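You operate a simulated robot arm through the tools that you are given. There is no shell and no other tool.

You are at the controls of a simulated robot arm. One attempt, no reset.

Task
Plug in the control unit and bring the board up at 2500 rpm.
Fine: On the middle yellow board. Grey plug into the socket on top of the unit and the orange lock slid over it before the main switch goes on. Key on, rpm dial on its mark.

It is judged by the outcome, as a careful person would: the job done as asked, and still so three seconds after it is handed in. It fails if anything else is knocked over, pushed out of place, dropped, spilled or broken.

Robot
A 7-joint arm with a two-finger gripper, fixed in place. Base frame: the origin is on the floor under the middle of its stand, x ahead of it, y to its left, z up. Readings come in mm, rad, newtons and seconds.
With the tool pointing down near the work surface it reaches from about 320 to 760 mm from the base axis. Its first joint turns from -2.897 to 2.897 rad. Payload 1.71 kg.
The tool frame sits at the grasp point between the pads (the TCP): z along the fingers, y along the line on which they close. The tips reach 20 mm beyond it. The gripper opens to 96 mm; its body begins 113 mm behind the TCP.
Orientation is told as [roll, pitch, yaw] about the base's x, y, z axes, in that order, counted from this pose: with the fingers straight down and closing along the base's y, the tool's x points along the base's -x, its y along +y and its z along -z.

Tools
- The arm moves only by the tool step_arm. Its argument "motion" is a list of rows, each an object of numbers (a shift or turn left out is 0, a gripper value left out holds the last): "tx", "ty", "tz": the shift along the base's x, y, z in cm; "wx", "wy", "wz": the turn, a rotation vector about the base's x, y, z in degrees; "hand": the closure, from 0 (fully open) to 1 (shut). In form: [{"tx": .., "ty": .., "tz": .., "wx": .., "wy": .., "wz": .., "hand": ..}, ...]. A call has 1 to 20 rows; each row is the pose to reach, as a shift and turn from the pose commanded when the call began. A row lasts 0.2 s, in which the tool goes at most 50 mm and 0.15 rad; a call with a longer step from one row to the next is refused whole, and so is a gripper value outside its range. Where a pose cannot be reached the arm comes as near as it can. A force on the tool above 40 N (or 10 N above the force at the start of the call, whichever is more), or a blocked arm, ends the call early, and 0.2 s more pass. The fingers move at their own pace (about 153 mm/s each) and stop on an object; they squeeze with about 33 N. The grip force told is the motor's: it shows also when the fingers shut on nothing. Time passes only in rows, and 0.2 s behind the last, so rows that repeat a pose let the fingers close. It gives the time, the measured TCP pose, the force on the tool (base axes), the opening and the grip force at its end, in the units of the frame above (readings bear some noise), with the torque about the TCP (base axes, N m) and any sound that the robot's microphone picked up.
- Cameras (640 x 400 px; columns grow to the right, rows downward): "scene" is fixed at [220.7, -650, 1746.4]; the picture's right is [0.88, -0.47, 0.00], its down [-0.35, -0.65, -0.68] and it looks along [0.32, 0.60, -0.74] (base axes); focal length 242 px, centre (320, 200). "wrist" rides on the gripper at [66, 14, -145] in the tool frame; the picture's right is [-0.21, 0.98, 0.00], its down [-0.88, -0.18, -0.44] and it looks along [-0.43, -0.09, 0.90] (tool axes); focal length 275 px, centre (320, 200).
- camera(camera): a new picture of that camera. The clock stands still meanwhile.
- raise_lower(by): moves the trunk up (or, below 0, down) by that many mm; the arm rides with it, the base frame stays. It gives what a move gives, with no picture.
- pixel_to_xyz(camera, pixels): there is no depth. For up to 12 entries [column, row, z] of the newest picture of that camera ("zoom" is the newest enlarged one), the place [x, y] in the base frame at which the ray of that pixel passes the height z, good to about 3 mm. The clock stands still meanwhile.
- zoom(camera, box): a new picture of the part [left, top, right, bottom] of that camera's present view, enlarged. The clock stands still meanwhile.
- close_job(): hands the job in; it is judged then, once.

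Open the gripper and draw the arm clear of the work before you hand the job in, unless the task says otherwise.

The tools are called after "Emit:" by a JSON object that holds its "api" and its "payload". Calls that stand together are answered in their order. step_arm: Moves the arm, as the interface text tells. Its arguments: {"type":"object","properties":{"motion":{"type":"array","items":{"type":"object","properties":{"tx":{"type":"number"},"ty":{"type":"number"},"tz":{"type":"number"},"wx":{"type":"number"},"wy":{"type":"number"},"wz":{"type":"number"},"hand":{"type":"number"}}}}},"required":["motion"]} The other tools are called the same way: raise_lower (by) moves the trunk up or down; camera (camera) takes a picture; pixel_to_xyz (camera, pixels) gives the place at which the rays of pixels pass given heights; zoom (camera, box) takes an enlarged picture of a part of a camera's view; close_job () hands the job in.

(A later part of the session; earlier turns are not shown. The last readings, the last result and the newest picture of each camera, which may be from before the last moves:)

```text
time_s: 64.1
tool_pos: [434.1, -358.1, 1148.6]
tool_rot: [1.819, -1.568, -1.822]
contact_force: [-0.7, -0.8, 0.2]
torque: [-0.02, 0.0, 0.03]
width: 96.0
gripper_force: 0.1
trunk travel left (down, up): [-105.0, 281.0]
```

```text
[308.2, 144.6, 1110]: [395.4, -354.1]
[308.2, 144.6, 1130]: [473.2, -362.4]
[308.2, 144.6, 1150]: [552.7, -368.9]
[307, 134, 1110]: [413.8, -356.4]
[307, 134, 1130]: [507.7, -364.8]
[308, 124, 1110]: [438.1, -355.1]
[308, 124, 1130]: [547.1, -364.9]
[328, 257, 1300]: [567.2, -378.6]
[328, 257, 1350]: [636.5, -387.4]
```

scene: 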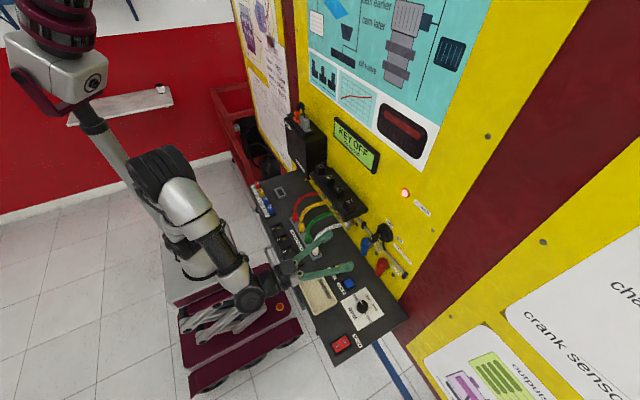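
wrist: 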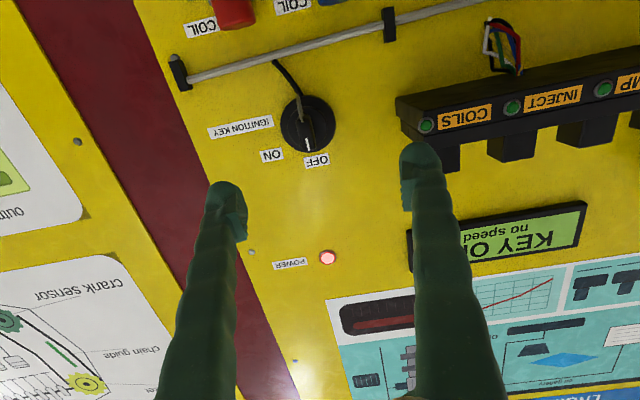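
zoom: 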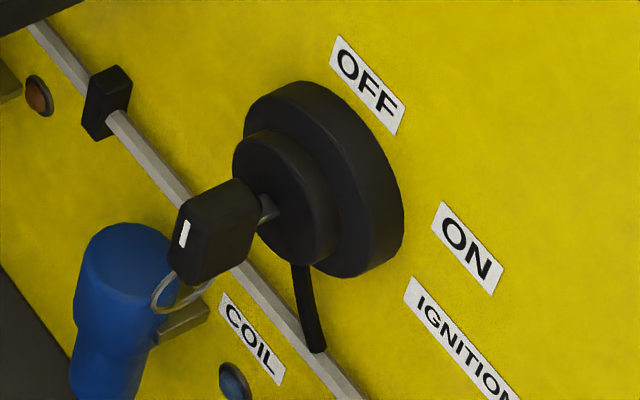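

The key axis is at about y=−369, z=1135. The bow spans x≈542–563 and the lock face is at x≈570, so I'll grip with TCP x≈540. First I'll test at standoff that the wrist can roll +65° about base x.

Emit:
{"api": "step_arm", "payload": {"motion": [{"wx": 8}, {"wx": 16}, {"wx": 24}, {"wx": 32}, {"wx": 40}, {"wx": 48}, {"wx": 56}, {"wx": 64}, {"wx": 70}, {"wx": 70}]}}

Emit:
{"api": "camera", "payload": {"camera": "wrist"}}

```text
time_s: 66.3
tool_pos: [433.4, -356.2, 1150.7]
tool_rot: [1.567, -0.347, -1.572]
contact_force: [0.2, 0.3, 0.0]
torque: [0.0, -0.02, 0.04]
width: 95.8
gripper_force: 0.0
trunk travel left (down, up): [-105.0, 281.0]
```

```text
taken
```

wrist: 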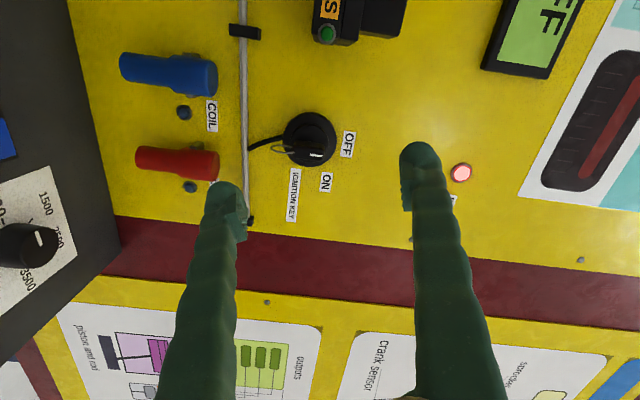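

The +70° roll is reachable. While here I'll zoom in to refine the ON angle, then roll back.

Emit:
{"api": "zoom", "payload": {"camera": "wrist", "box": [250, 95, 380, 225]}}

Emit:
{"api": "step_arm", "payload": {"motion": [{"wx": -8}, {"wx": -16}, {"wx": -24}, {"wx": -32}, {"wx": -40}, {"wx": -48}, {"wx": -56}, {"wx": -64}, {"wx": -70}, {"wx": -70}]}}

```text
3.08 times, centred on (315, 160) of wrist
```

zoom: 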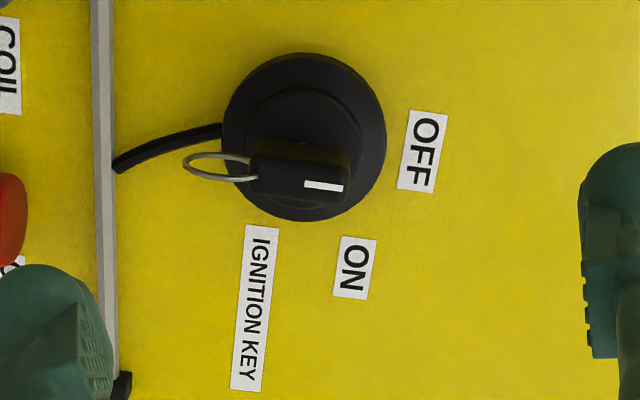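

```text
time_s: 68.5
tool_pos: [432.0, -357.4, 1150.0]
tool_rot: [-2.11, -1.571, 2.106]
contact_force: [-0.1, 0.1, -0.4]
torque: [-0.01, -0.01, -0.02]
width: 96.1
gripper_force: 0.0
trunk travel left (down, up): [-105.0, 281.0]
```

From this view ON is about 55–62° from OFF. I'm now aligning with the key axis (y −369, z 1135) and approaching to x≈500 for a check.

Emit:
{"api": "step_arm", "payload": {"motion": [{"tx": 2, "ty": -0.5, "tz": -0.7, "hand": 0.3}, {"tx": 4, "ty": -1.15, "tz": -1.45, "hand": 0.4}, {"tx": 6, "ty": -1.15, "tz": -1.45, "hand": 0.4}, {"tx": 6.7, "ty": -1.15, "tz": -1.45, "hand": 0.4}, {"tx": 6.7, "ty": -1.15, "tz": -1.45, "hand": 0.4}]}}

Emit:
{"api": "camera", "payload": {"camera": "wrist"}}

Emit:
{"api": "zoom", "payload": {"camera": "scene", "box": [345, 205, 405, 265]}}

```text
time_s: 69.7
tool_pos: [498.3, -369.9, 1135.6]
tool_rot: [1.654, -1.568, -1.657]
contact_force: [-0.3, 0.3, -0.1]
torque: [-0.02, 0.01, 0.01]
width: 57.5
gripper_force: 0.1
trunk travel left (down, up): [-105.0, 281.0]
```

```text
taken
```

wrist: 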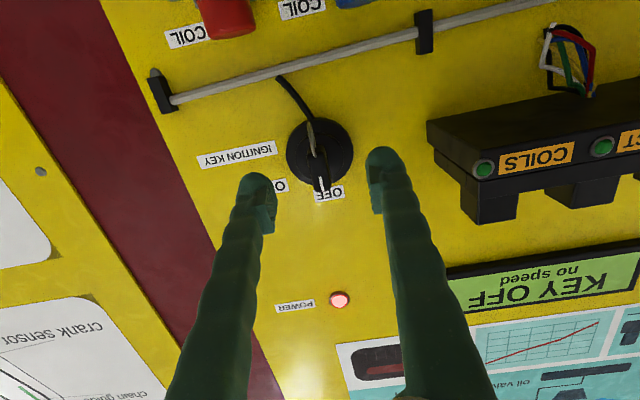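

```text
6.67 times, centred on (375, 235) of scene
```

zoom: 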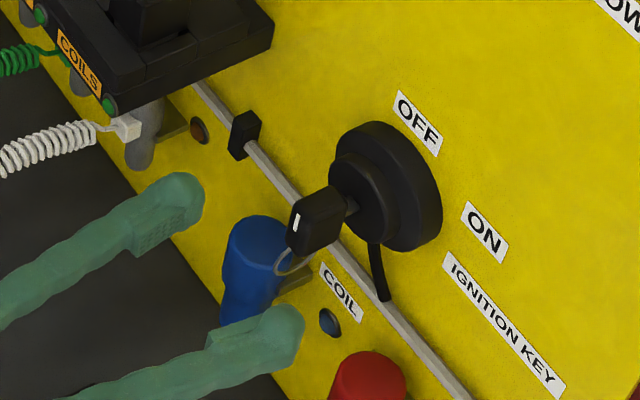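

The fingers straddle the key. I'll zoom to measure the bow relative to the TCP before the final approach.

Emit:
{"api": "zoom", "payload": {"camera": "wrist", "box": [270, 100, 370, 210]}}

```text
3.64 times, centred on (320, 155) of wrist
```

zoom: 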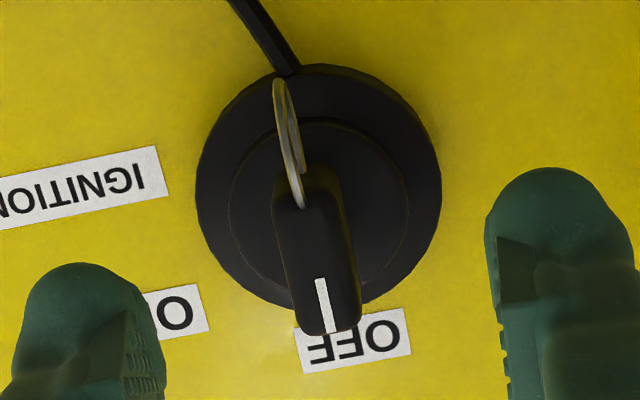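

The bow centre works out to y≈−371, z≈1137, within 2 mm of the TCP. I'm advancing 42 mm with a small correction and closing gently on the bow.

Emit:
{"api": "step_arm", "payload": {"motion": [{"tx": 1.5, "ty": -0.1, "tz": 0.1}, {"tx": 3, "ty": -0.1, "tz": 0.1}, {"tx": 3.7, "ty": -0.1, "tz": 0.1}, {"tx": 4.2, "ty": -0.1, "tz": 0.1}, {"tx": 4.2, "ty": -0.1, "tz": 0.1}]}}

Emit:
{"api": "step_arm", "payload": {"motion": [{"hand": 0.6}, {"hand": 0.75}, {"hand": 0.95}, {"hand": 0.95}]}}

Emit:
{"api": "camera", "payload": {"camera": "wrist"}}

Emit:
{"api": "zoom", "payload": {"camera": "scene", "box": [345, 205, 405, 265]}}

```text
time_s: 70.9
tool_pos: [541.8, -369.2, 1136.1]
tool_rot: [1.598, -1.568, -1.603]
contact_force: [0.4, 0.2, -0.3]
torque: [-0.02, 0.0, 0.0]
width: 57.5
gripper_force: 0.1
trunk travel left (down, up): [-105.0, 281.0]
```

```text
time_s: 71.9
tool_pos: [542.4, -371.1, 1135.9]
tool_rot: [1.773, -1.569, -1.775]
contact_force: [1.1, 0.0, -0.4]
torque: [0.0, -0.05, 0.0]
width: 13.3
gripper_force: 35.1
trunk travel left (down, up): [-105.0, 281.0]
```

```text
taken
```

wrist: 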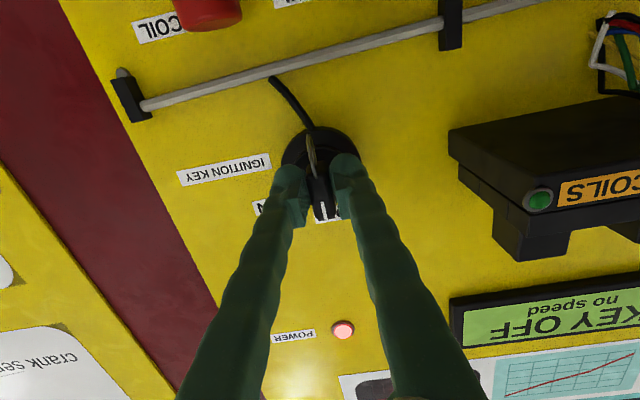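

```text
6.67 times, centred on (375, 235) of scene
```

zoom: 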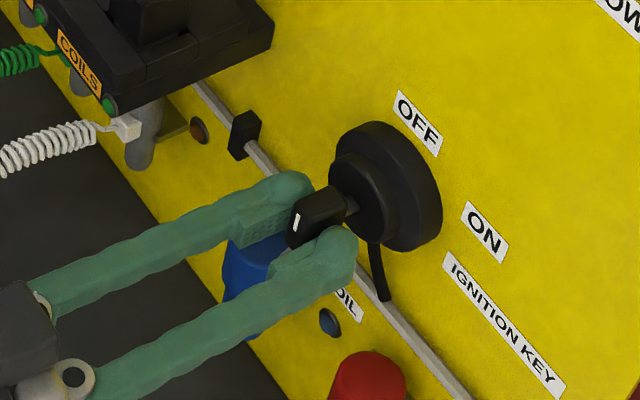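

The bow is gripped with a width of 13.3 mm. I'll turn it clockwise as seen from the front (+wx) in 6° steps, first to 30°, and check forces and the display.

Emit:
{"api": "step_arm", "payload": {"motion": [{"wx": 6}, {"wx": 12}, {"wx": 18}, {"wx": 24}, {"wx": 30}, {"wx": 30}]}}

Emit:
{"api": "camera", "payload": {"camera": "wrist"}}

```text
time_s: 73.3
tool_pos: [542.4, -367.7, 1137.0]
tool_rot: [1.569, -1.045, -1.571]
contact_force: [0.2, 10.5, 1.7]
torque: [-0.04, 0.07, 0.22]
width: 13.0
gripper_force: 34.9
trunk travel left (down, up): [-105.0, 281.0]
```

```text
taken
```

wrist: 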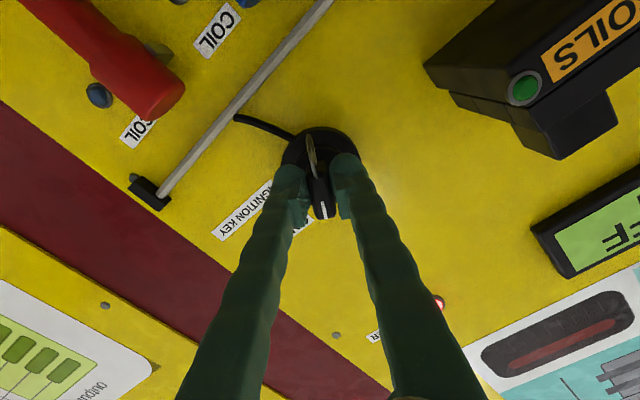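

At 30° there is a 10.5 N side force in +y, so the true axis is about 4 mm above my TCP. I'll continue to 60° while following that arc to relieve the side load.

Emit:
{"api": "step_arm", "payload": {"motion": [{"wx": 0, "ty": 0.2, "tz": 0.05}, {"wx": 6, "ty": 0.25, "tz": 0.08}, {"wx": 12, "ty": 0.28, "tz": 0.11}, {"wx": 18, "ty": 0.31, "tz": 0.14}, {"wx": 24, "ty": 0.34, "tz": 0.17}, {"wx": 30, "ty": 0.36, "tz": 0.21}, {"wx": 30, "ty": 0.36, "tz": 0.21}]}}

Emit:
{"api": "camera", "payload": {"camera": "wrist"}}

Emit:
{"api": "zoom", "payload": {"camera": "scene", "box": [320, 110, 420, 260]}}

```text
time_s: 74.9
tool_pos: [541.4, -367.2, 1138.0]
tool_rot: [1.566, -0.52, -1.572]
contact_force: [2.8, 0.1, -0.6]
torque: [-0.04, -0.09, -0.17]
width: 12.9
gripper_force: 35.0
trunk travel left (down, up): [-105.0, 281.0]
```

```text
taken
```

wrist: 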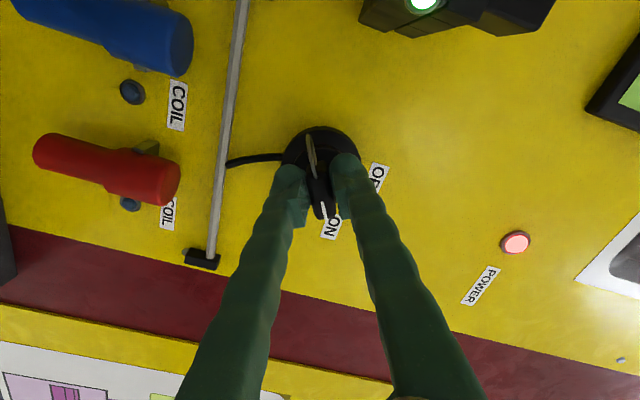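

```text
2.67 times, centred on (370, 185) of scene
```

zoom: 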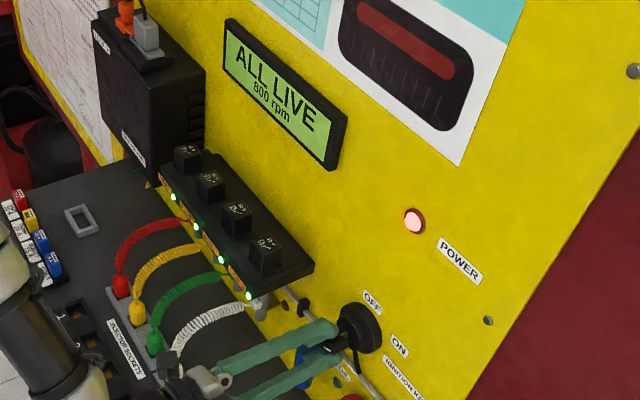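

The display now reads "ALL LIVE / 800 rpm" and the green lamps are lit, so the key is on. I'll zoom in to check that the key points at ON.

Emit:
{"api": "zoom", "payload": {"camera": "wrist", "box": [260, 110, 400, 260]}}

Emit:
{"api": "zoom", "payload": {"camera": "scene", "box": [360, 210, 410, 260]}}

```text
2.67 times, centred on (330, 185) of wrist
```

zoom: 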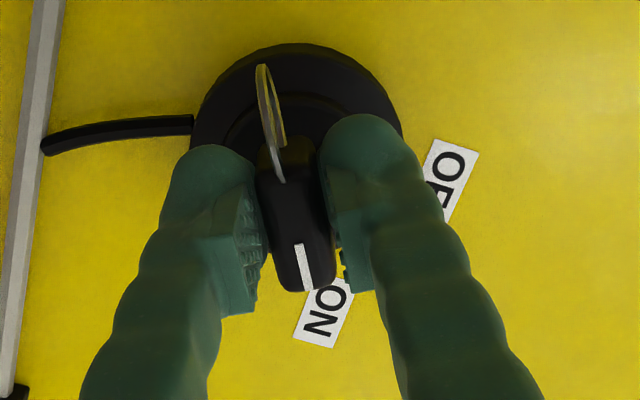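

```text
8.00 times, centred on (385, 235) of scene
```

zoom: 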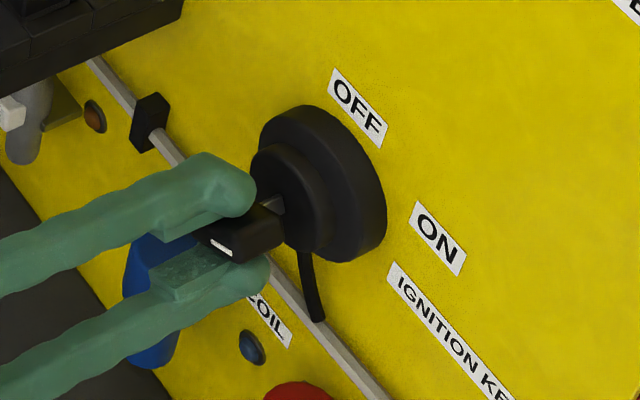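

The key points squarely at ON. I'll open just enough to release the bow (about 32 mm), back straight out along −x, and check that it stays.

Emit:
{"api": "step_arm", "payload": {"motion": [{"hand": 0.67}, {"hand": 0.67}, {"tx": -1.5, "hand": 0.67}, {"tx": -4, "hand": 0.67}, {"tx": -7, "hand": 0.67}, {"tx": -10, "hand": 0.67}, {"tx": -10, "hand": 0.67}]}}

Emit:
{"api": "zoom", "payload": {"camera": "scene", "box": [320, 110, 420, 260]}}

Emit:
{"api": "zoom", "payload": {"camera": "scene", "box": [360, 210, 410, 260]}}

```text
time_s: 76.5
tool_pos: [441.7, -367.9, 1138.1]
tool_rot: [1.569, -0.522, -1.572]
contact_force: [-0.5, 0.4, -0.3]
torque: [-0.02, -0.02, 0.01]
width: 31.7
gripper_force: 0.0
trunk travel left (down, up): [-105.0, 281.0]
```

```text
2.67 times, centred on (370, 185) of scene
```

zoom: 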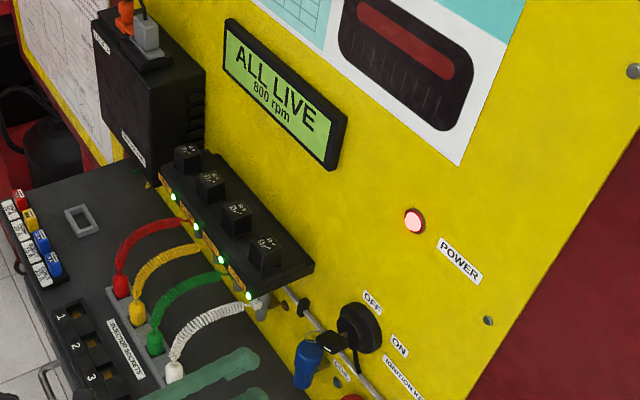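

```text
8.00 times, centred on (385, 235) of scene
```

zoom: 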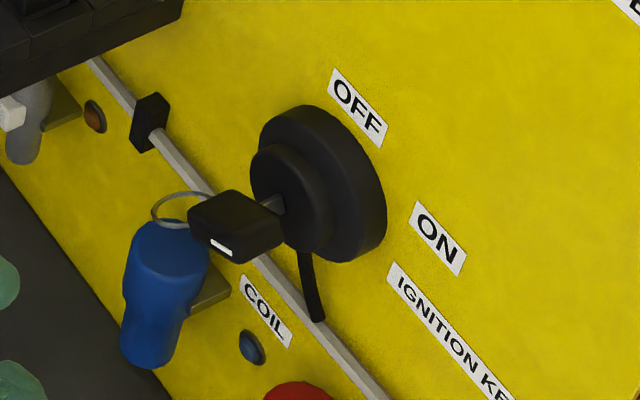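

The key stays at ON with the display at "ALL LIVE / 800 rpm". Now for the RPM dial: I'm rolling the wrist back and then pitching the tool down again.

Emit:
{"api": "step_arm", "payload": {"motion": [{"wx": -8}, {"wx": -16}, {"wx": -24}, {"wx": -32}, {"wx": -40}, {"wx": -48}, {"wx": -56}, {"wx": -60}, {"wx": -60}]}}

Emit:
{"api": "step_arm", "payload": {"motion": [{"wy": 8}, {"wy": 16}, {"wy": 24, "tx": -1}, {"wy": 32, "tx": -2}, {"wy": 40, "tx": -3}, {"wy": 48, "tx": -4}, {"wy": 56, "tx": -5}, {"wy": 64, "tx": -6}, {"wy": 72, "tx": -7}, {"wy": 80, "tx": -8}, {"wy": 88, "tx": -9}, {"wy": 90, "tx": -10}, {"wy": 90, "tx": -10}]}}

Emit:
{"api": "camera", "payload": {"camera": "wrist"}}

Emit:
{"api": "zoom", "payload": {"camera": "scene", "box": [335, 282, 390, 330]}}

```text
time_s: 78.5
tool_pos: [442.1, -366.3, 1139.0]
tool_rot: [-2.661, -1.571, 2.658]
contact_force: [-0.8, -0.3, -0.3]
torque: [0.04, 0.0, 0.02]
width: 31.8
gripper_force: 0.1
trunk travel left (down, up): [-105.0, 281.0]
```

```text
time_s: 81.3
tool_pos: [341.1, -367.0, 1139.2]
tool_rot: [-0.003, 0.002, -0.003]
contact_force: [0.6, -0.8, 0.7]
torque: [-0.01, -0.01, 0.0]
width: 31.9
gripper_force: 0.1
trunk travel left (down, up): [-105.0, 281.0]
```

```text
taken
```

wrist: 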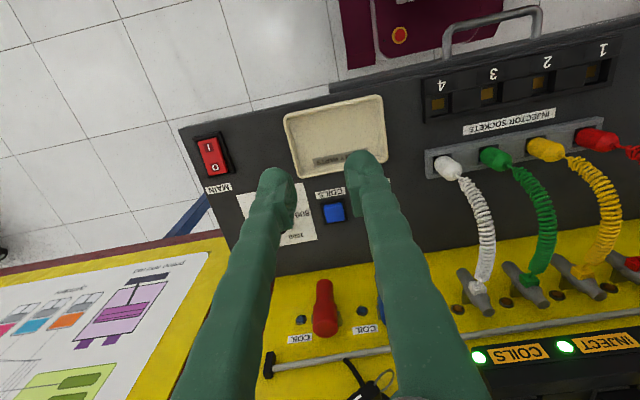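

```text
8.33 times, centred on (362, 306) of scene
```

zoom: 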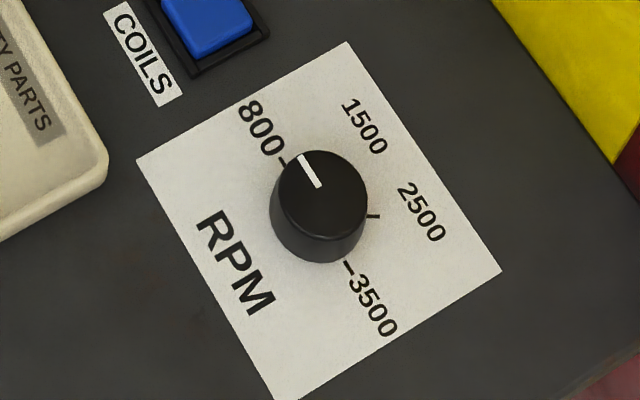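

I'll get base coordinates for the dial plate, its ticks and the knob from this scene zoom.

Emit:
{"api": "pixel_to_xyz", "payload": {"camera": "zoom", "pixels": [[347, 42, 901], [137, 158, 901], [283, 400, 901], [501, 270, 901], [279, 159, 901], [380, 216, 901], [350, 273, 901], [285, 165, 901], [323, 193, 925], [318, 222, 901], [300, 156, 925], [320, 187, 925]]}}

```text
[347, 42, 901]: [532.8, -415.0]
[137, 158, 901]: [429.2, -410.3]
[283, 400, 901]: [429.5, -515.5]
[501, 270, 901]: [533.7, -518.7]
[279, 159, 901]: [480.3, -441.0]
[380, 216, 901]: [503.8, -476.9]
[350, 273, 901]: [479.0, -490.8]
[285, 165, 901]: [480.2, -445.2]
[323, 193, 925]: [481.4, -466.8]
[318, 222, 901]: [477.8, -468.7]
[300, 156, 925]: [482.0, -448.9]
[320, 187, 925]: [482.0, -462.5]
```

The dial centre is about (480.5,−466). The ticks fit a linear scale with 800 toward +y, 3500 toward −y, and 2500 at about 113° clockwise from 800. I'll locate the red and blue coil plugs, since the hand will be near them.

Emit:
{"api": "zoom", "payload": {"camera": "wrist", "box": [280, 260, 440, 360]}}

Emit:
{"api": "zoom", "payload": {"camera": "scene", "box": [355, 230, 415, 290]}}

Emit:
{"api": "pixel_to_xyz", "payload": {"camera": "scene", "pixels": [[380.5, 260.5, 1000], [380.5, 260.5, 1050], [378, 272, 950], [378, 272, 1000], [372, 240, 1000], [372, 240, 1050]]}}

Emit:
{"api": "pixel_to_xyz", "payload": {"camera": "wrist", "pixels": [[324, 283, 950], [324, 283, 1000], [324, 283, 1050], [325, 330, 950], [325, 330, 1000], [325, 330, 1050]]}}

```text
4.00 times, centred on (360, 310) of wrist
```

zoom: 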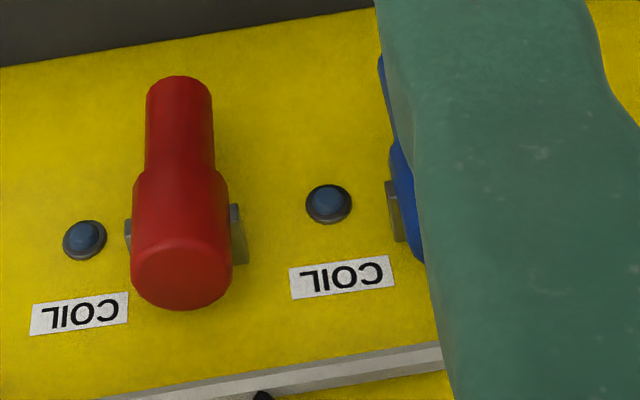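

```text
6.67 times, centred on (385, 260) of scene
```

zoom: 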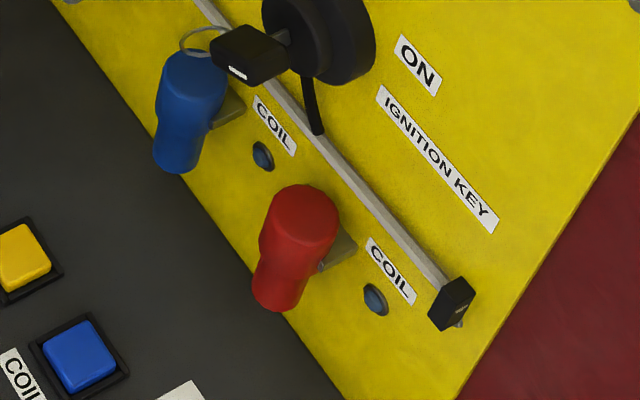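

```text
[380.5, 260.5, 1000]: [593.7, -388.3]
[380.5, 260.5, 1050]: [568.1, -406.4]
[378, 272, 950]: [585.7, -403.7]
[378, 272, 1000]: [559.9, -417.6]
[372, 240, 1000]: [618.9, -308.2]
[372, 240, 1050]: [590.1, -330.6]
```

```text
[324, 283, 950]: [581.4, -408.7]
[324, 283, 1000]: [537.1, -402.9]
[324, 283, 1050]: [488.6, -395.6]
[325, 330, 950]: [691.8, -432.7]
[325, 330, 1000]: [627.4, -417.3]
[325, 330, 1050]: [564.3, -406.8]
```

The red plug is a vertical cylinder at about (570,−405), z 960–1045, roughly 109 mm from the dial axis, so there's enough room. I'm moving to view the dial from about (417,−453,1045).

Emit:
{"api": "step_arm", "payload": {"motion": [{"tx": 2, "ty": -2, "tz": -2, "hand": 0.3}, {"tx": 4, "ty": -4.5, "tz": -4.5, "hand": 0.2}, {"tx": 6, "ty": -7, "tz": -7, "hand": 0.2}, {"tx": 7.6, "ty": -8.6, "tz": -9.4, "hand": 0.2}, {"tx": 7.6, "ty": -8.6, "tz": -9.4, "hand": 0.2}]}}

Emit:
{"api": "camera", "payload": {"camera": "wrist"}}

```text
time_s: 82.5
tool_pos: [418.1, -453.6, 1045.9]
tool_rot: [-0.004, 0.001, 0.0]
contact_force: [-0.3, 1.0, -0.8]
torque: [0.01, -0.01, 0.04]
width: 76.9
gripper_force: 0.1
trunk travel left (down, up): [-105.0, 281.0]
```

```text
taken
```

wrist: 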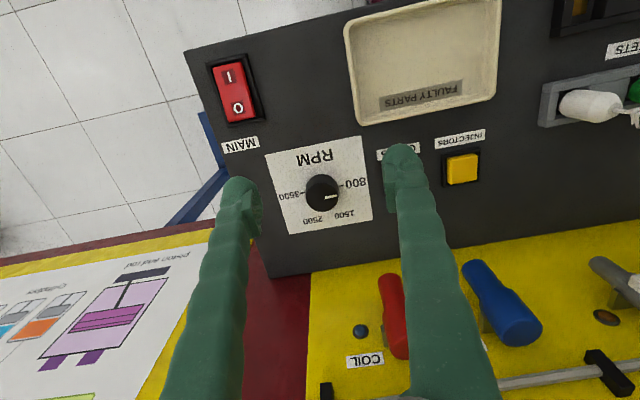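

The dial is at wrist (322,193) with its pointer toward 800. I'll zoom in to measure the knob and ticks.

Emit:
{"api": "zoom", "payload": {"camera": "wrist", "box": [262, 132, 382, 242]}}

Emit:
{"api": "zoom", "payload": {"camera": "wrist", "box": [292, 165, 352, 220]}}

```text
3.64 times, centred on (322, 187) of wrist
```

zoom: 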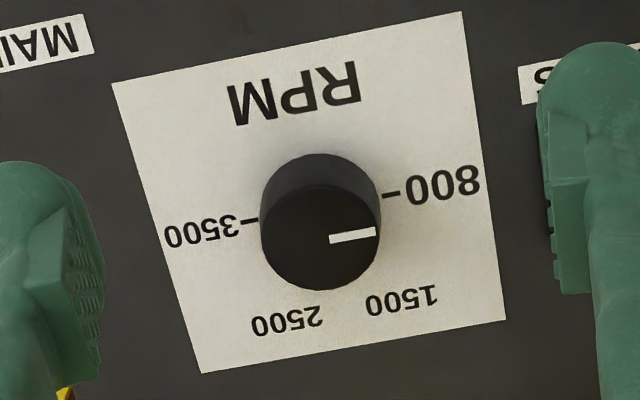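

```text
7.27 times, centred on (322, 192) of wrist
```

zoom: 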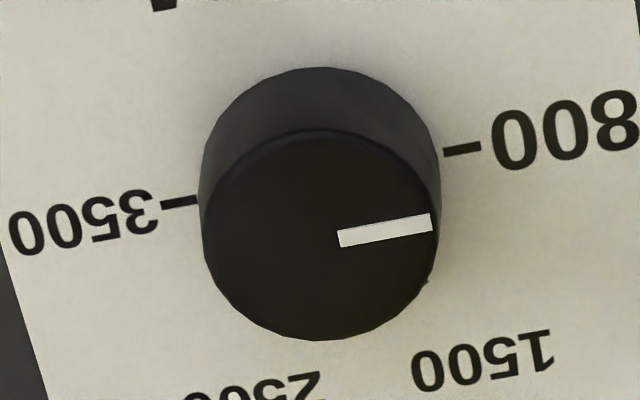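

I'll compute the knob's centre at its top and base from this zoom, along with the tick marks.

Emit:
{"api": "pixel_to_xyz", "payload": {"camera": "zoom", "pixels": [[319, 234, 923], [321.5, 176.5, 901], [463, 150, 901], [180, 203, 901], [384, 230, 923], [432, 220, 923], [340, 240, 923], [202, 215, 923], [436, 215, 923]]}}

```text
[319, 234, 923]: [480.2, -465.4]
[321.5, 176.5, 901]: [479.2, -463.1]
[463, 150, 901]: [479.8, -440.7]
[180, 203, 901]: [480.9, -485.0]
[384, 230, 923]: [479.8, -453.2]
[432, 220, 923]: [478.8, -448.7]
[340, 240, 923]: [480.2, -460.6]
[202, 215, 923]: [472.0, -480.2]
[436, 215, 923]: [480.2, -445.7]
```

The knob is centred at about (480,−465), 35 mm in diameter, with its top at z≈923. I'll hover above it and test a free yaw of −114° to make sure the wrist can do the whole turn in one grip.

Emit:
{"api": "step_arm", "payload": {"motion": [{"tx": 2, "ty": -0.4, "tz": -2}, {"tx": 4, "ty": -0.8, "tz": -4}, {"tx": 6.2, "ty": -1.15, "tz": -6}, {"tx": 6.2, "ty": -1.15, "tz": -6, "wz": -8}, {"tx": 6.2, "ty": -1.15, "tz": -6, "wz": -16}, {"tx": 6.2, "ty": -1.15, "tz": -6, "wz": -24}, {"tx": 6.2, "ty": -1.15, "tz": -6, "wz": -32}, {"tx": 6.2, "ty": -1.15, "tz": -6, "wz": -40}, {"tx": 6.2, "ty": -1.15, "tz": -6, "wz": -48}, {"tx": 6.2, "ty": -1.15, "tz": -6, "wz": -56}, {"tx": 6.2, "ty": -1.15, "tz": -6, "wz": -64}, {"tx": 6.2, "ty": -1.15, "tz": -6, "wz": -72}, {"tx": 6.2, "ty": -1.15, "tz": -6, "wz": -80}, {"tx": 6.2, "ty": -1.15, "tz": -6, "wz": -88}, {"tx": 6.2, "ty": -1.15, "tz": -6, "wz": -96}, {"tx": 6.2, "ty": -1.15, "tz": -6, "wz": -104}, {"tx": 6.2, "ty": -1.15, "tz": -6, "wz": -112}, {"tx": 6.2, "ty": -1.15, "tz": -6, "wz": -116}, {"tx": 6.2, "ty": -1.15, "tz": -6, "wz": -116}]}}

Emit:
{"api": "camera", "payload": {"camera": "wrist"}}

Emit:
{"api": "zoom", "payload": {"camera": "scene", "box": [310, 230, 410, 330]}}

```text
time_s: 86.5
tool_pos: [480.5, -464.7, 985.7]
tool_rot: [-0.005, -0.001, -2.026]
contact_force: [0.3, -0.1, -0.9]
torque: [0.01, 0.0, 0.05]
width: 76.9
gripper_force: 0.0
trunk travel left (down, up): [-105.0, 281.0]
```

```text
taken
```

wrist: 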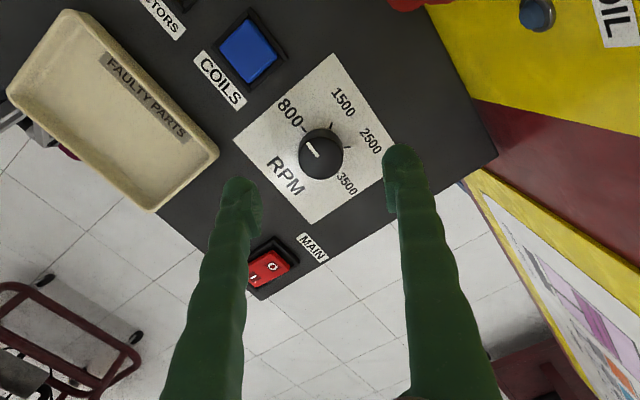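

```text
4.00 times, centred on (360, 280) of scene
```

zoom: 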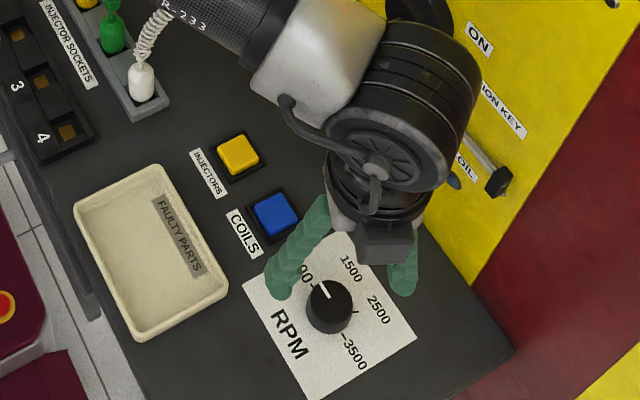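

Yaw −116° is reachable. From this angle all the ticks are visible, so I'll zoom to measure the 2500 tick's direction precisely.

Emit:
{"api": "zoom", "payload": {"camera": "wrist", "box": [265, 95, 385, 205]}}

Emit:
{"api": "zoom", "payload": {"camera": "wrist", "box": [290, 115, 360, 190]}}

```text
3.64 times, centred on (325, 150) of wrist
```

zoom: 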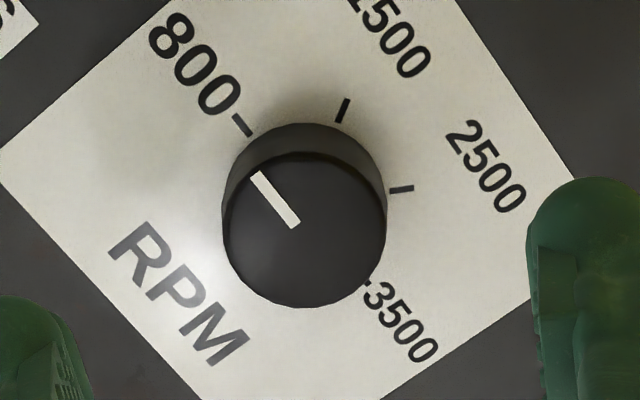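

```text
5.33 times, centred on (325, 152) of wrist
```

zoom: 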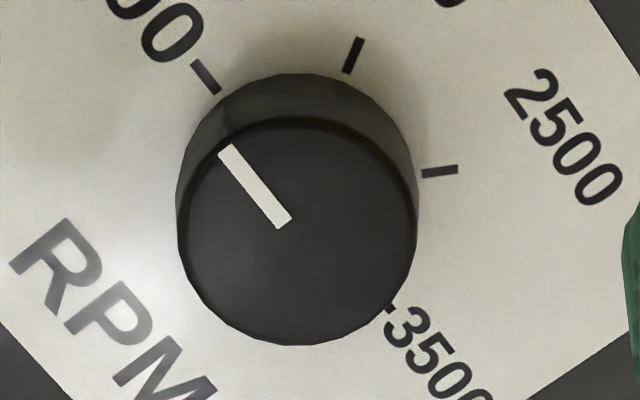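

I'm querying the four ticks' ground positions and the pointer ends.

Emit:
{"api": "pixel_to_xyz", "payload": {"camera": "zoom", "pixels": [[206, 77, 901], [353, 55, 901], [440, 171, 901], [390, 308, 901], [422, 173, 901], [457, 169, 901], [226, 152, 923], [284, 221, 923], [298, 233, 923]]}}

```text
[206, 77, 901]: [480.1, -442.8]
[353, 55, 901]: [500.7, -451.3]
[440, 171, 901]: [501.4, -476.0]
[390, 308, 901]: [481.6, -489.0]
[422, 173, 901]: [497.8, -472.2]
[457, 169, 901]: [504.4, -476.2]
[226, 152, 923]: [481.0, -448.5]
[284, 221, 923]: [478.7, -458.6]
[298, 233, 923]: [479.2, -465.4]
```

The ticks measure about 0°, 54°, 116° and 180°, and the display will give exact feedback. I'm returning to yaw 0 above the knob and narrowing the opening to about 60 mm.

Emit:
{"api": "step_arm", "payload": {"motion": [{"wz": 8, "hand": 0.375}, {"wz": 16}, {"wz": 24}, {"wz": 32}, {"wz": 40}, {"wz": 48}, {"wz": 56}, {"wz": 64}, {"wz": 72}, {"wz": 80}, {"wz": 88}, {"wz": 96}, {"wz": 104}, {"wz": 112}, {"wz": 116}, {"wz": 116}]}}

Emit:
{"api": "camera", "payload": {"camera": "wrist"}}

```text
time_s: 89.9
tool_pos: [479.7, -464.5, 984.6]
tool_rot: [-0.004, -0.001, 0.0]
contact_force: [-0.5, 0.2, 0.5]
torque: [-0.02, 0.03, 0.01]
width: 60.1
gripper_force: 0.1
trunk travel left (down, up): [-105.0, 281.0]
```

```text
taken
```

wrist: 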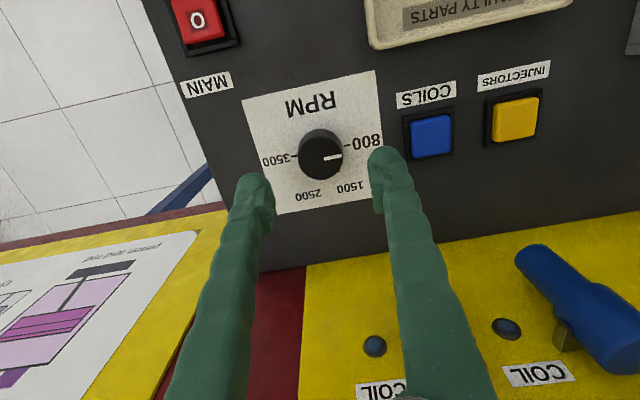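

I'm checking the COILS button's footprint relative to the +y finger's landing spot before descending.

Emit:
{"api": "pixel_to_xyz", "payload": {"camera": "wrist", "pixels": [[404, 116, 903], [455, 107, 903], [457, 153, 903], [409, 160, 903], [320, 158, 923]]}}

```text
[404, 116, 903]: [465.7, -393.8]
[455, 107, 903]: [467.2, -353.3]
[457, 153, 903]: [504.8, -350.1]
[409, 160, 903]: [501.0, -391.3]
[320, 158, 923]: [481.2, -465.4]
```

The button frame starts at y≈−394 and the finger's outer side reaches about −413, so it's clear. I'm descending to z≈926 and closing on the knob.

Emit:
{"api": "step_arm", "payload": {"motion": [{"tz": -2}, {"tz": -4}, {"tz": -5}, {"tz": -5.85}, {"tz": -5.85}]}}

Emit:
{"api": "step_arm", "payload": {"motion": [{"hand": 0.5}, {"hand": 0.6}, {"hand": 0.85}, {"hand": 0.85}]}}

Emit:
{"api": "camera", "payload": {"camera": "wrist"}}

```text
time_s: 91.1
tool_pos: [478.8, -463.5, 924.7]
tool_rot: [-0.002, -0.001, -0.001]
contact_force: [0.0, 0.5, -0.4]
torque: [-0.01, -0.02, 0.0]
width: 60.0
gripper_force: 0.0
trunk travel left (down, up): [-105.0, 281.0]
```

```text
time_s: 92.1
tool_pos: [478.2, -465.4, 925.8]
tool_rot: [-0.004, -0.001, 0.0]
contact_force: [0.9, -7.2, 0.4]
torque: [-0.16, -0.01, 0.02]
width: 35.0
gripper_force: 35.1
trunk travel left (down, up): [-105.0, 281.0]
```

```text
taken
```

wrist: 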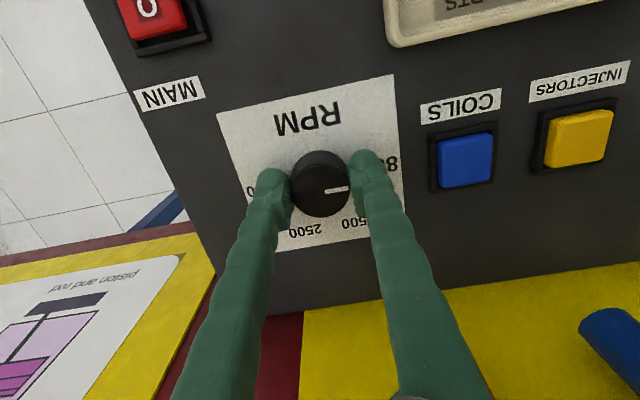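

The knob is gripped (35.0 mm) with −7 N in y, so the knob centre is about 1.4 mm further toward −y. I'll correct by −1.4 mm y and +1.5 mm x, then turn clockwise in 6° steps.

Emit:
{"api": "step_arm", "payload": {"motion": [{"tx": 0.15, "ty": -0.14}, {"tx": 0.15, "ty": -0.14, "wz": -6}, {"tx": 0.15, "ty": -0.14, "wz": -12}, {"tx": 0.15, "ty": -0.14, "wz": -18}, {"tx": 0.15, "ty": -0.14, "wz": -24}, {"tx": 0.15, "ty": -0.14, "wz": -30}, {"tx": 0.15, "ty": -0.14, "wz": -36}, {"tx": 0.15, "ty": -0.14, "wz": -36}]}}

Emit:
{"api": "camera", "payload": {"camera": "wrist"}}

Emit:
{"api": "zoom", "payload": {"camera": "scene", "box": [325, 110, 395, 180]}}

```text
time_s: 93.9
tool_pos: [481.4, -464.8, 926.8]
tool_rot: [-0.004, 0.003, -0.632]
contact_force: [-20.4, 9.1, -9.2]
torque: [0.15, 0.28, -0.02]
width: 35.2
gripper_force: 35.7
trunk travel left (down, up): [-105.0, 281.0]
```

```text
taken
```

wrist: 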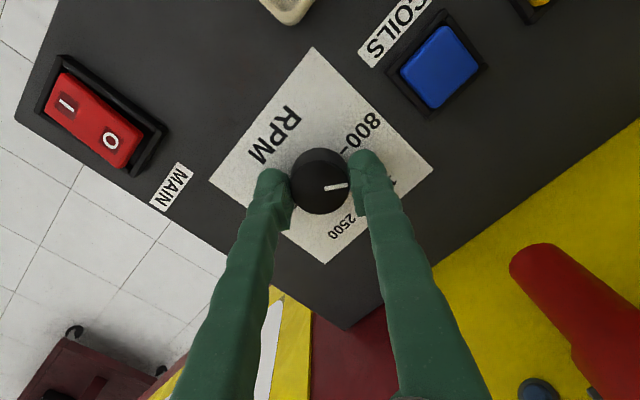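

```text
5.71 times, centred on (360, 145) of scene
```

zoom: 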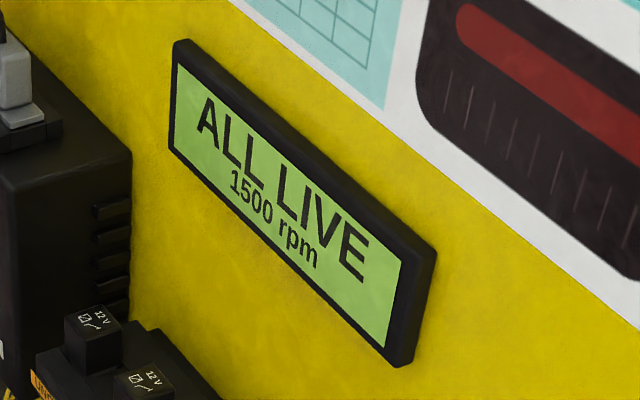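

The display already follows the dial (1500 rpm), and there's about 22 N of lateral force from an off-centre grip. I'll shift the hand to relieve it and continue to about 76°.

Emit:
{"api": "step_arm", "payload": {"motion": [{"tx": -0.17, "ty": 0.06}, {"tx": -0.18, "ty": 0.06, "wz": -6}, {"tx": -0.19, "ty": 0.05, "wz": -12}, {"tx": -0.2, "ty": 0.05, "wz": -18}, {"tx": -0.21, "ty": 0.04, "wz": -24}, {"tx": -0.22, "ty": 0.04, "wz": -30}, {"tx": -0.22, "ty": 0.04, "wz": -36}, {"tx": -0.23, "ty": 0.04, "wz": -40}, {"tx": -0.23, "ty": 0.04, "wz": -40}]}}

Emit:
{"api": "zoom", "payload": {"camera": "scene", "box": [325, 110, 395, 180]}}

Emit:
{"api": "camera", "payload": {"camera": "wrist"}}

```text
time_s: 95.9
tool_pos: [479.1, -466.1, 927.2]
tool_rot: [-0.004, -0.002, -1.328]
contact_force: [3.9, 3.0, -2.7]
torque: [0.04, -0.08, -0.04]
width: 34.9
gripper_force: 35.1
trunk travel left (down, up): [-105.0, 281.0]
```

```text
5.71 times, centred on (360, 145) of scene
```

zoom: 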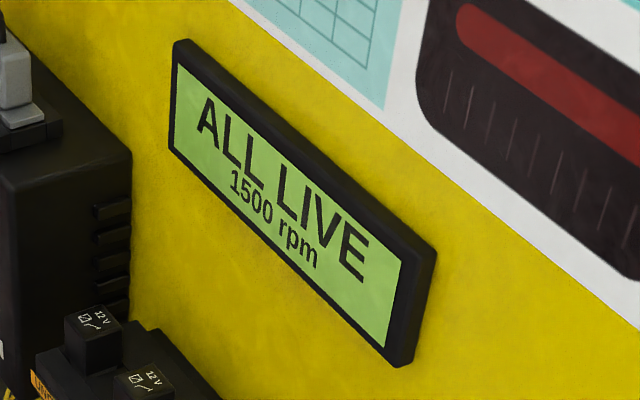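

```text
taken
```

wrist: 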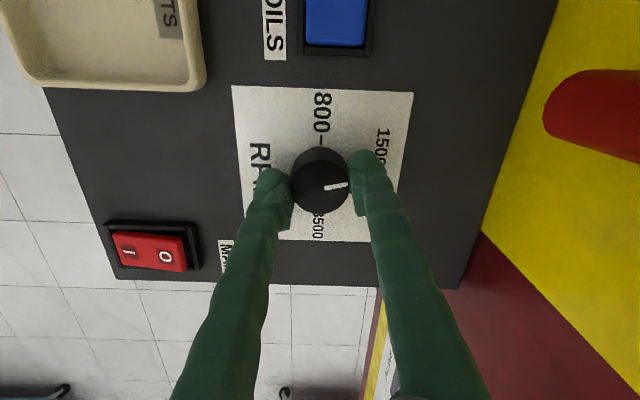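

At 76° the lateral force is low. To keep the camera housing well clear of the red plug I'll re-grip: open, rise 6 cm, rotate back to about yaw +20°, and come down again for the remaining 41°.

Emit:
{"api": "step_arm", "payload": {"motion": [{"hand": 0.375}, {"hand": 0.375}, {"tz": 2, "hand": 0.375}, {"tz": 4.5}, {"tz": 6}, {"tz": 6, "wz": 8}, {"tz": 6, "wz": 16}, {"tz": 6, "wz": 24}, {"tz": 6, "wz": 32}, {"tz": 6, "wz": 40}, {"tz": 6, "wz": 48}, {"tz": 6, "wz": 56}, {"tz": 6, "wz": 64}, {"tz": 6, "wz": 72}, {"tz": 6, "wz": 80}, {"tz": 6, "wz": 88}, {"tz": 6, "wz": 96}, {"tz": 6, "wz": 96}]}}

Emit:
{"api": "camera", "payload": {"camera": "wrist"}}

Emit:
{"api": "zoom", "payload": {"camera": "scene", "box": [335, 282, 390, 330]}}

```text
time_s: 99.7
tool_pos: [478.7, -465.7, 986.2]
tool_rot: [-0.004, -0.001, 0.348]
contact_force: [0.4, -0.5, 0.0]
torque: [0.01, -0.02, -0.01]
width: 59.9
gripper_force: 0.1
trunk travel left (down, up): [-105.0, 281.0]
```

```text
taken
```

wrist: 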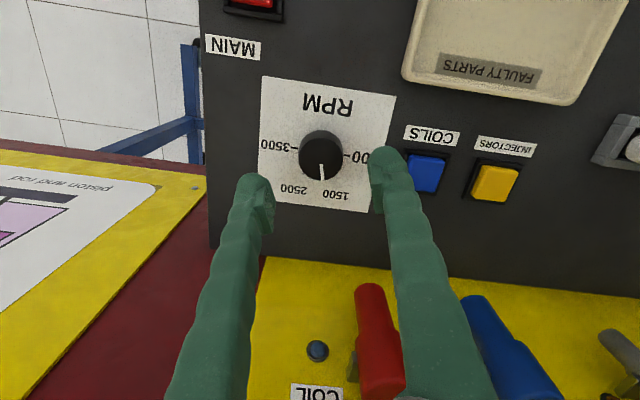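

```text
8.33 times, centred on (362, 306) of scene
```

zoom: 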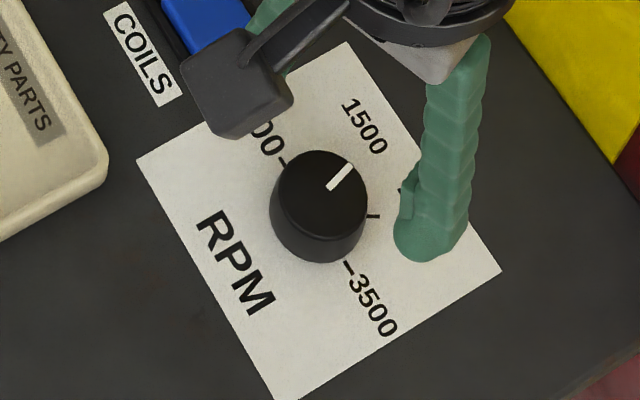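

The pointer now sits between 1500 and 2500, as expected. I'll zoom to calibrate the pointer angle against the ticks.

Emit:
{"api": "zoom", "payload": {"camera": "wrist", "box": [265, 105, 375, 205]}}

Emit:
{"api": "pixel_to_xyz", "payload": {"camera": "zoom", "pixels": [[318, 240, 923], [320, 272, 923], [325, 300, 923], [230, 180, 901], [428, 208, 901]]}}

```text
4.00 times, centred on (320, 155) of wrist
```

zoom: 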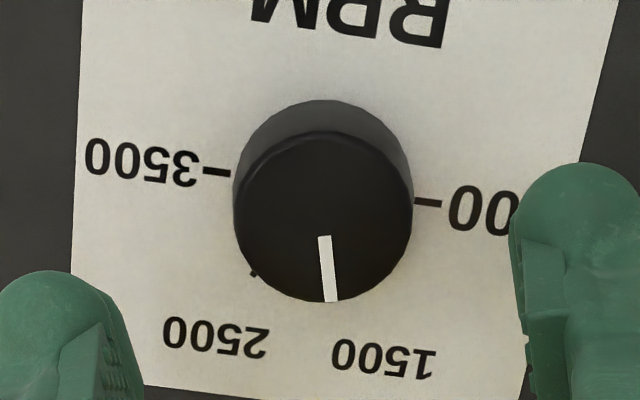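

```text
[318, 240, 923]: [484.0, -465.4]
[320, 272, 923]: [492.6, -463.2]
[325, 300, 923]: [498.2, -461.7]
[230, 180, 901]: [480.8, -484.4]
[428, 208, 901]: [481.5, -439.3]
```

I'm checking the visible part of the 2500 tick in this same zoom for consistency.

Emit:
{"api": "pixel_to_xyz", "payload": {"camera": "zoom", "pixels": [[252, 274, 901], [255, 271, 901], [217, 172, 901], [430, 203, 901], [215, 337, 901], [383, 356, 901]]}}

```text
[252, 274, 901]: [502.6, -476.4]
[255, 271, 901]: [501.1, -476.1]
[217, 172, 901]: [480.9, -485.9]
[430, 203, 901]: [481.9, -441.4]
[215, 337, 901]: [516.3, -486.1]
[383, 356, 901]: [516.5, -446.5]
```

In this view the 1500 and 2500 labels are symmetric about the centre line at ±30°, so the marks are evenly spaced at 60° and 2500 is at 120°. The pointer is at 75.5°, leaving about 44.5°. I'm descending and gripping again.

Emit:
{"api": "step_arm", "payload": {"motion": [{"tx": 0.05, "tz": -2}, {"tx": 0.05, "tz": -4}, {"tx": 0.05, "tz": -5.2}, {"tx": 0.05, "tz": -5.95}, {"tx": 0.05, "tz": -5.95}]}}

Emit:
{"api": "step_arm", "payload": {"motion": [{"hand": 0.5}, {"hand": 0.6}, {"hand": 0.85}, {"hand": 0.85}]}}

```text
time_s: 100.9
tool_pos: [479.2, -466.9, 925.5]
tool_rot: [-0.004, 0.0, 0.347]
contact_force: [0.0, -0.4, 0.0]
torque: [0.0, -0.01, 0.01]
width: 59.8
gripper_force: 0.1
trunk travel left (down, up): [-105.0, 281.0]
```

```text
time_s: 101.9
tool_pos: [478.3, -464.4, 925.9]
tool_rot: [-0.003, -0.002, 0.346]
contact_force: [-2.3, 7.5, -1.0]
torque: [0.21, 0.0, 0.03]
width: 34.7
gripper_force: 34.6
trunk travel left (down, up): [-105.0, 281.0]
```

The side force is small at 7.5 N along +y. I'll relieve it with a 0.6 mm shift and turn 24°, then check.

Emit:
{"api": "step_arm", "payload": {"motion": [{"tx": -0.02, "ty": 0.06}, {"tx": -0.02, "ty": 0.06, "wz": -6}, {"tx": -0.02, "ty": 0.06, "wz": -12}, {"tx": -0.02, "ty": 0.06, "wz": -18}, {"tx": -0.02, "ty": 0.06, "wz": -24}, {"tx": -0.02, "ty": 0.06, "wz": -24}]}}

Emit:
{"api": "zoom", "payload": {"camera": "scene", "box": [325, 110, 395, 180]}}

```text
time_s: 103.3
tool_pos: [479.5, -464.5, 927.8]
tool_rot: [-0.004, 0.001, -0.07]
contact_force: [0.6, 4.3, 1.2]
torque: [-0.03, 0.26, 0.04]
width: 34.8
gripper_force: 35.2
trunk travel left (down, up): [-105.0, 281.0]
```

```text
5.71 times, centred on (360, 145) of scene
```

zoom: 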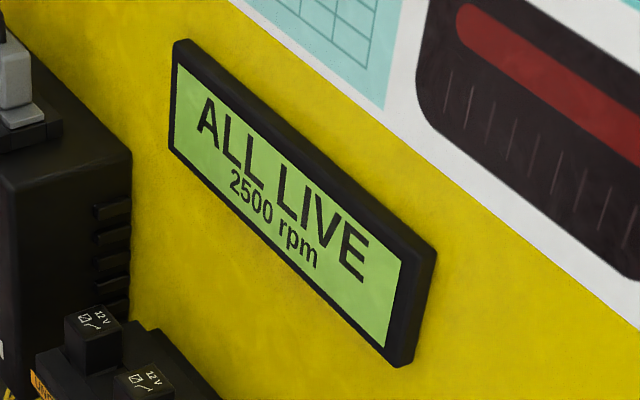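

The display now shows 2500 rpm at roughly 99.5°, but the mark itself is at 120°. I'll turn the remaining 20.5° to put the pointer on the tick.

Emit:
{"api": "step_arm", "payload": {"motion": [{"ty": 0.02, "wz": -6}, {"ty": 0.03, "wz": -12}, {"ty": 0.03, "wz": -17}, {"ty": 0.03, "wz": -20.5}, {"ty": 0.03, "wz": -20.5}]}}

Emit:
{"api": "camera", "payload": {"camera": "wrist"}}

Emit:
{"api": "zoom", "payload": {"camera": "scene", "box": [325, 110, 395, 180]}}

```text
time_s: 104.5
tool_pos: [480.2, -465.1, 926.8]
tool_rot: [-0.002, 0.001, -0.43]
contact_force: [-1.0, 3.3, -2.5]
torque: [0.0, -0.15, 0.02]
width: 34.9
gripper_force: 35.3
trunk travel left (down, up): [-105.0, 281.0]
```

```text
taken
```

wrist: 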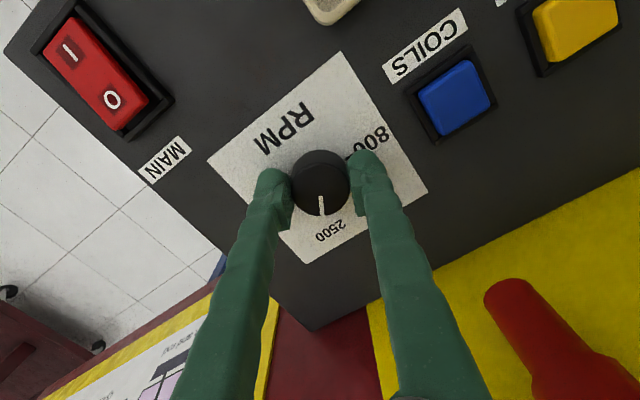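

```text
5.71 times, centred on (360, 145) of scene
```

zoom: 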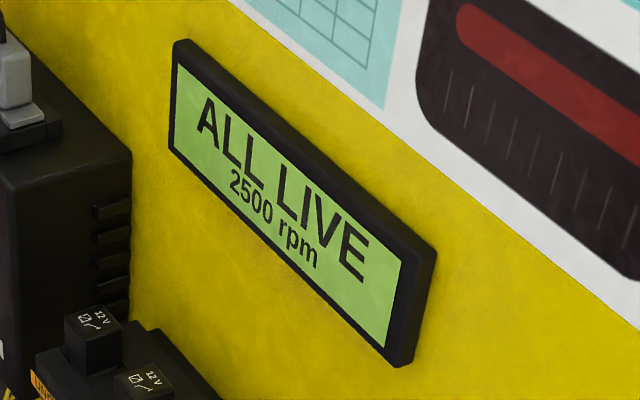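

The pointer is toward the 2500 label and the display reads 2500 rpm. I'll release the knob, rise, and verify the alignment.

Emit:
{"api": "step_arm", "payload": {"motion": [{"hand": 0.375}, {"hand": 0.375}, {"tz": 2, "hand": 0.375}, {"tz": 5}, {"tz": 8}, {"tz": 10}, {"tz": 10}]}}

Emit:
{"api": "camera", "payload": {"camera": "wrist"}}

Emit:
{"api": "zoom", "payload": {"camera": "wrist", "box": [265, 105, 375, 205]}}

Emit:
{"api": "zoom", "payload": {"camera": "scene", "box": [335, 282, 390, 330]}}

```text
time_s: 106.1
tool_pos: [481.0, -464.5, 1025.9]
tool_rot: [-0.002, 0.002, -0.429]
contact_force: [0.2, -0.6, 0.5]
torque: [0.03, -0.01, 0.01]
width: 60.4
gripper_force: 0.0
trunk travel left (down, up): [-105.0, 281.0]
```

```text
taken
```

wrist: 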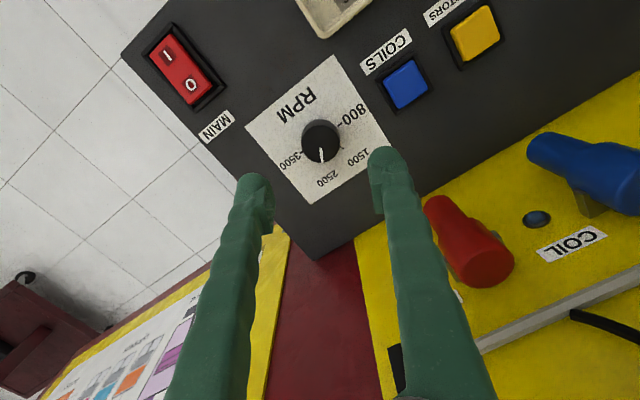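

```text
4.00 times, centred on (320, 155) of wrist
```

zoom: 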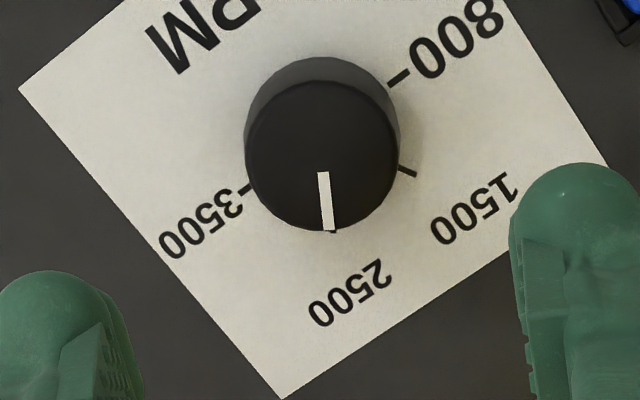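

```text
8.33 times, centred on (362, 306) of scene
```

zoom: 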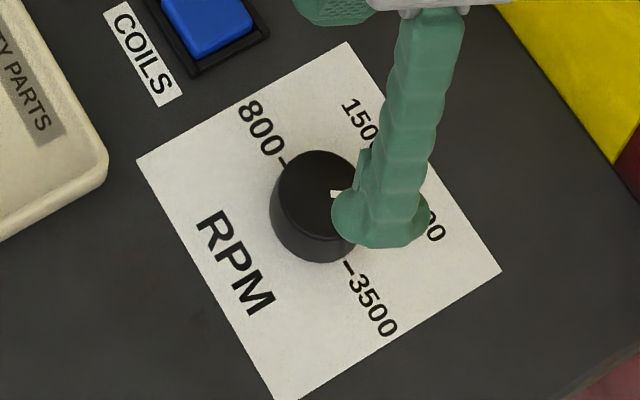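

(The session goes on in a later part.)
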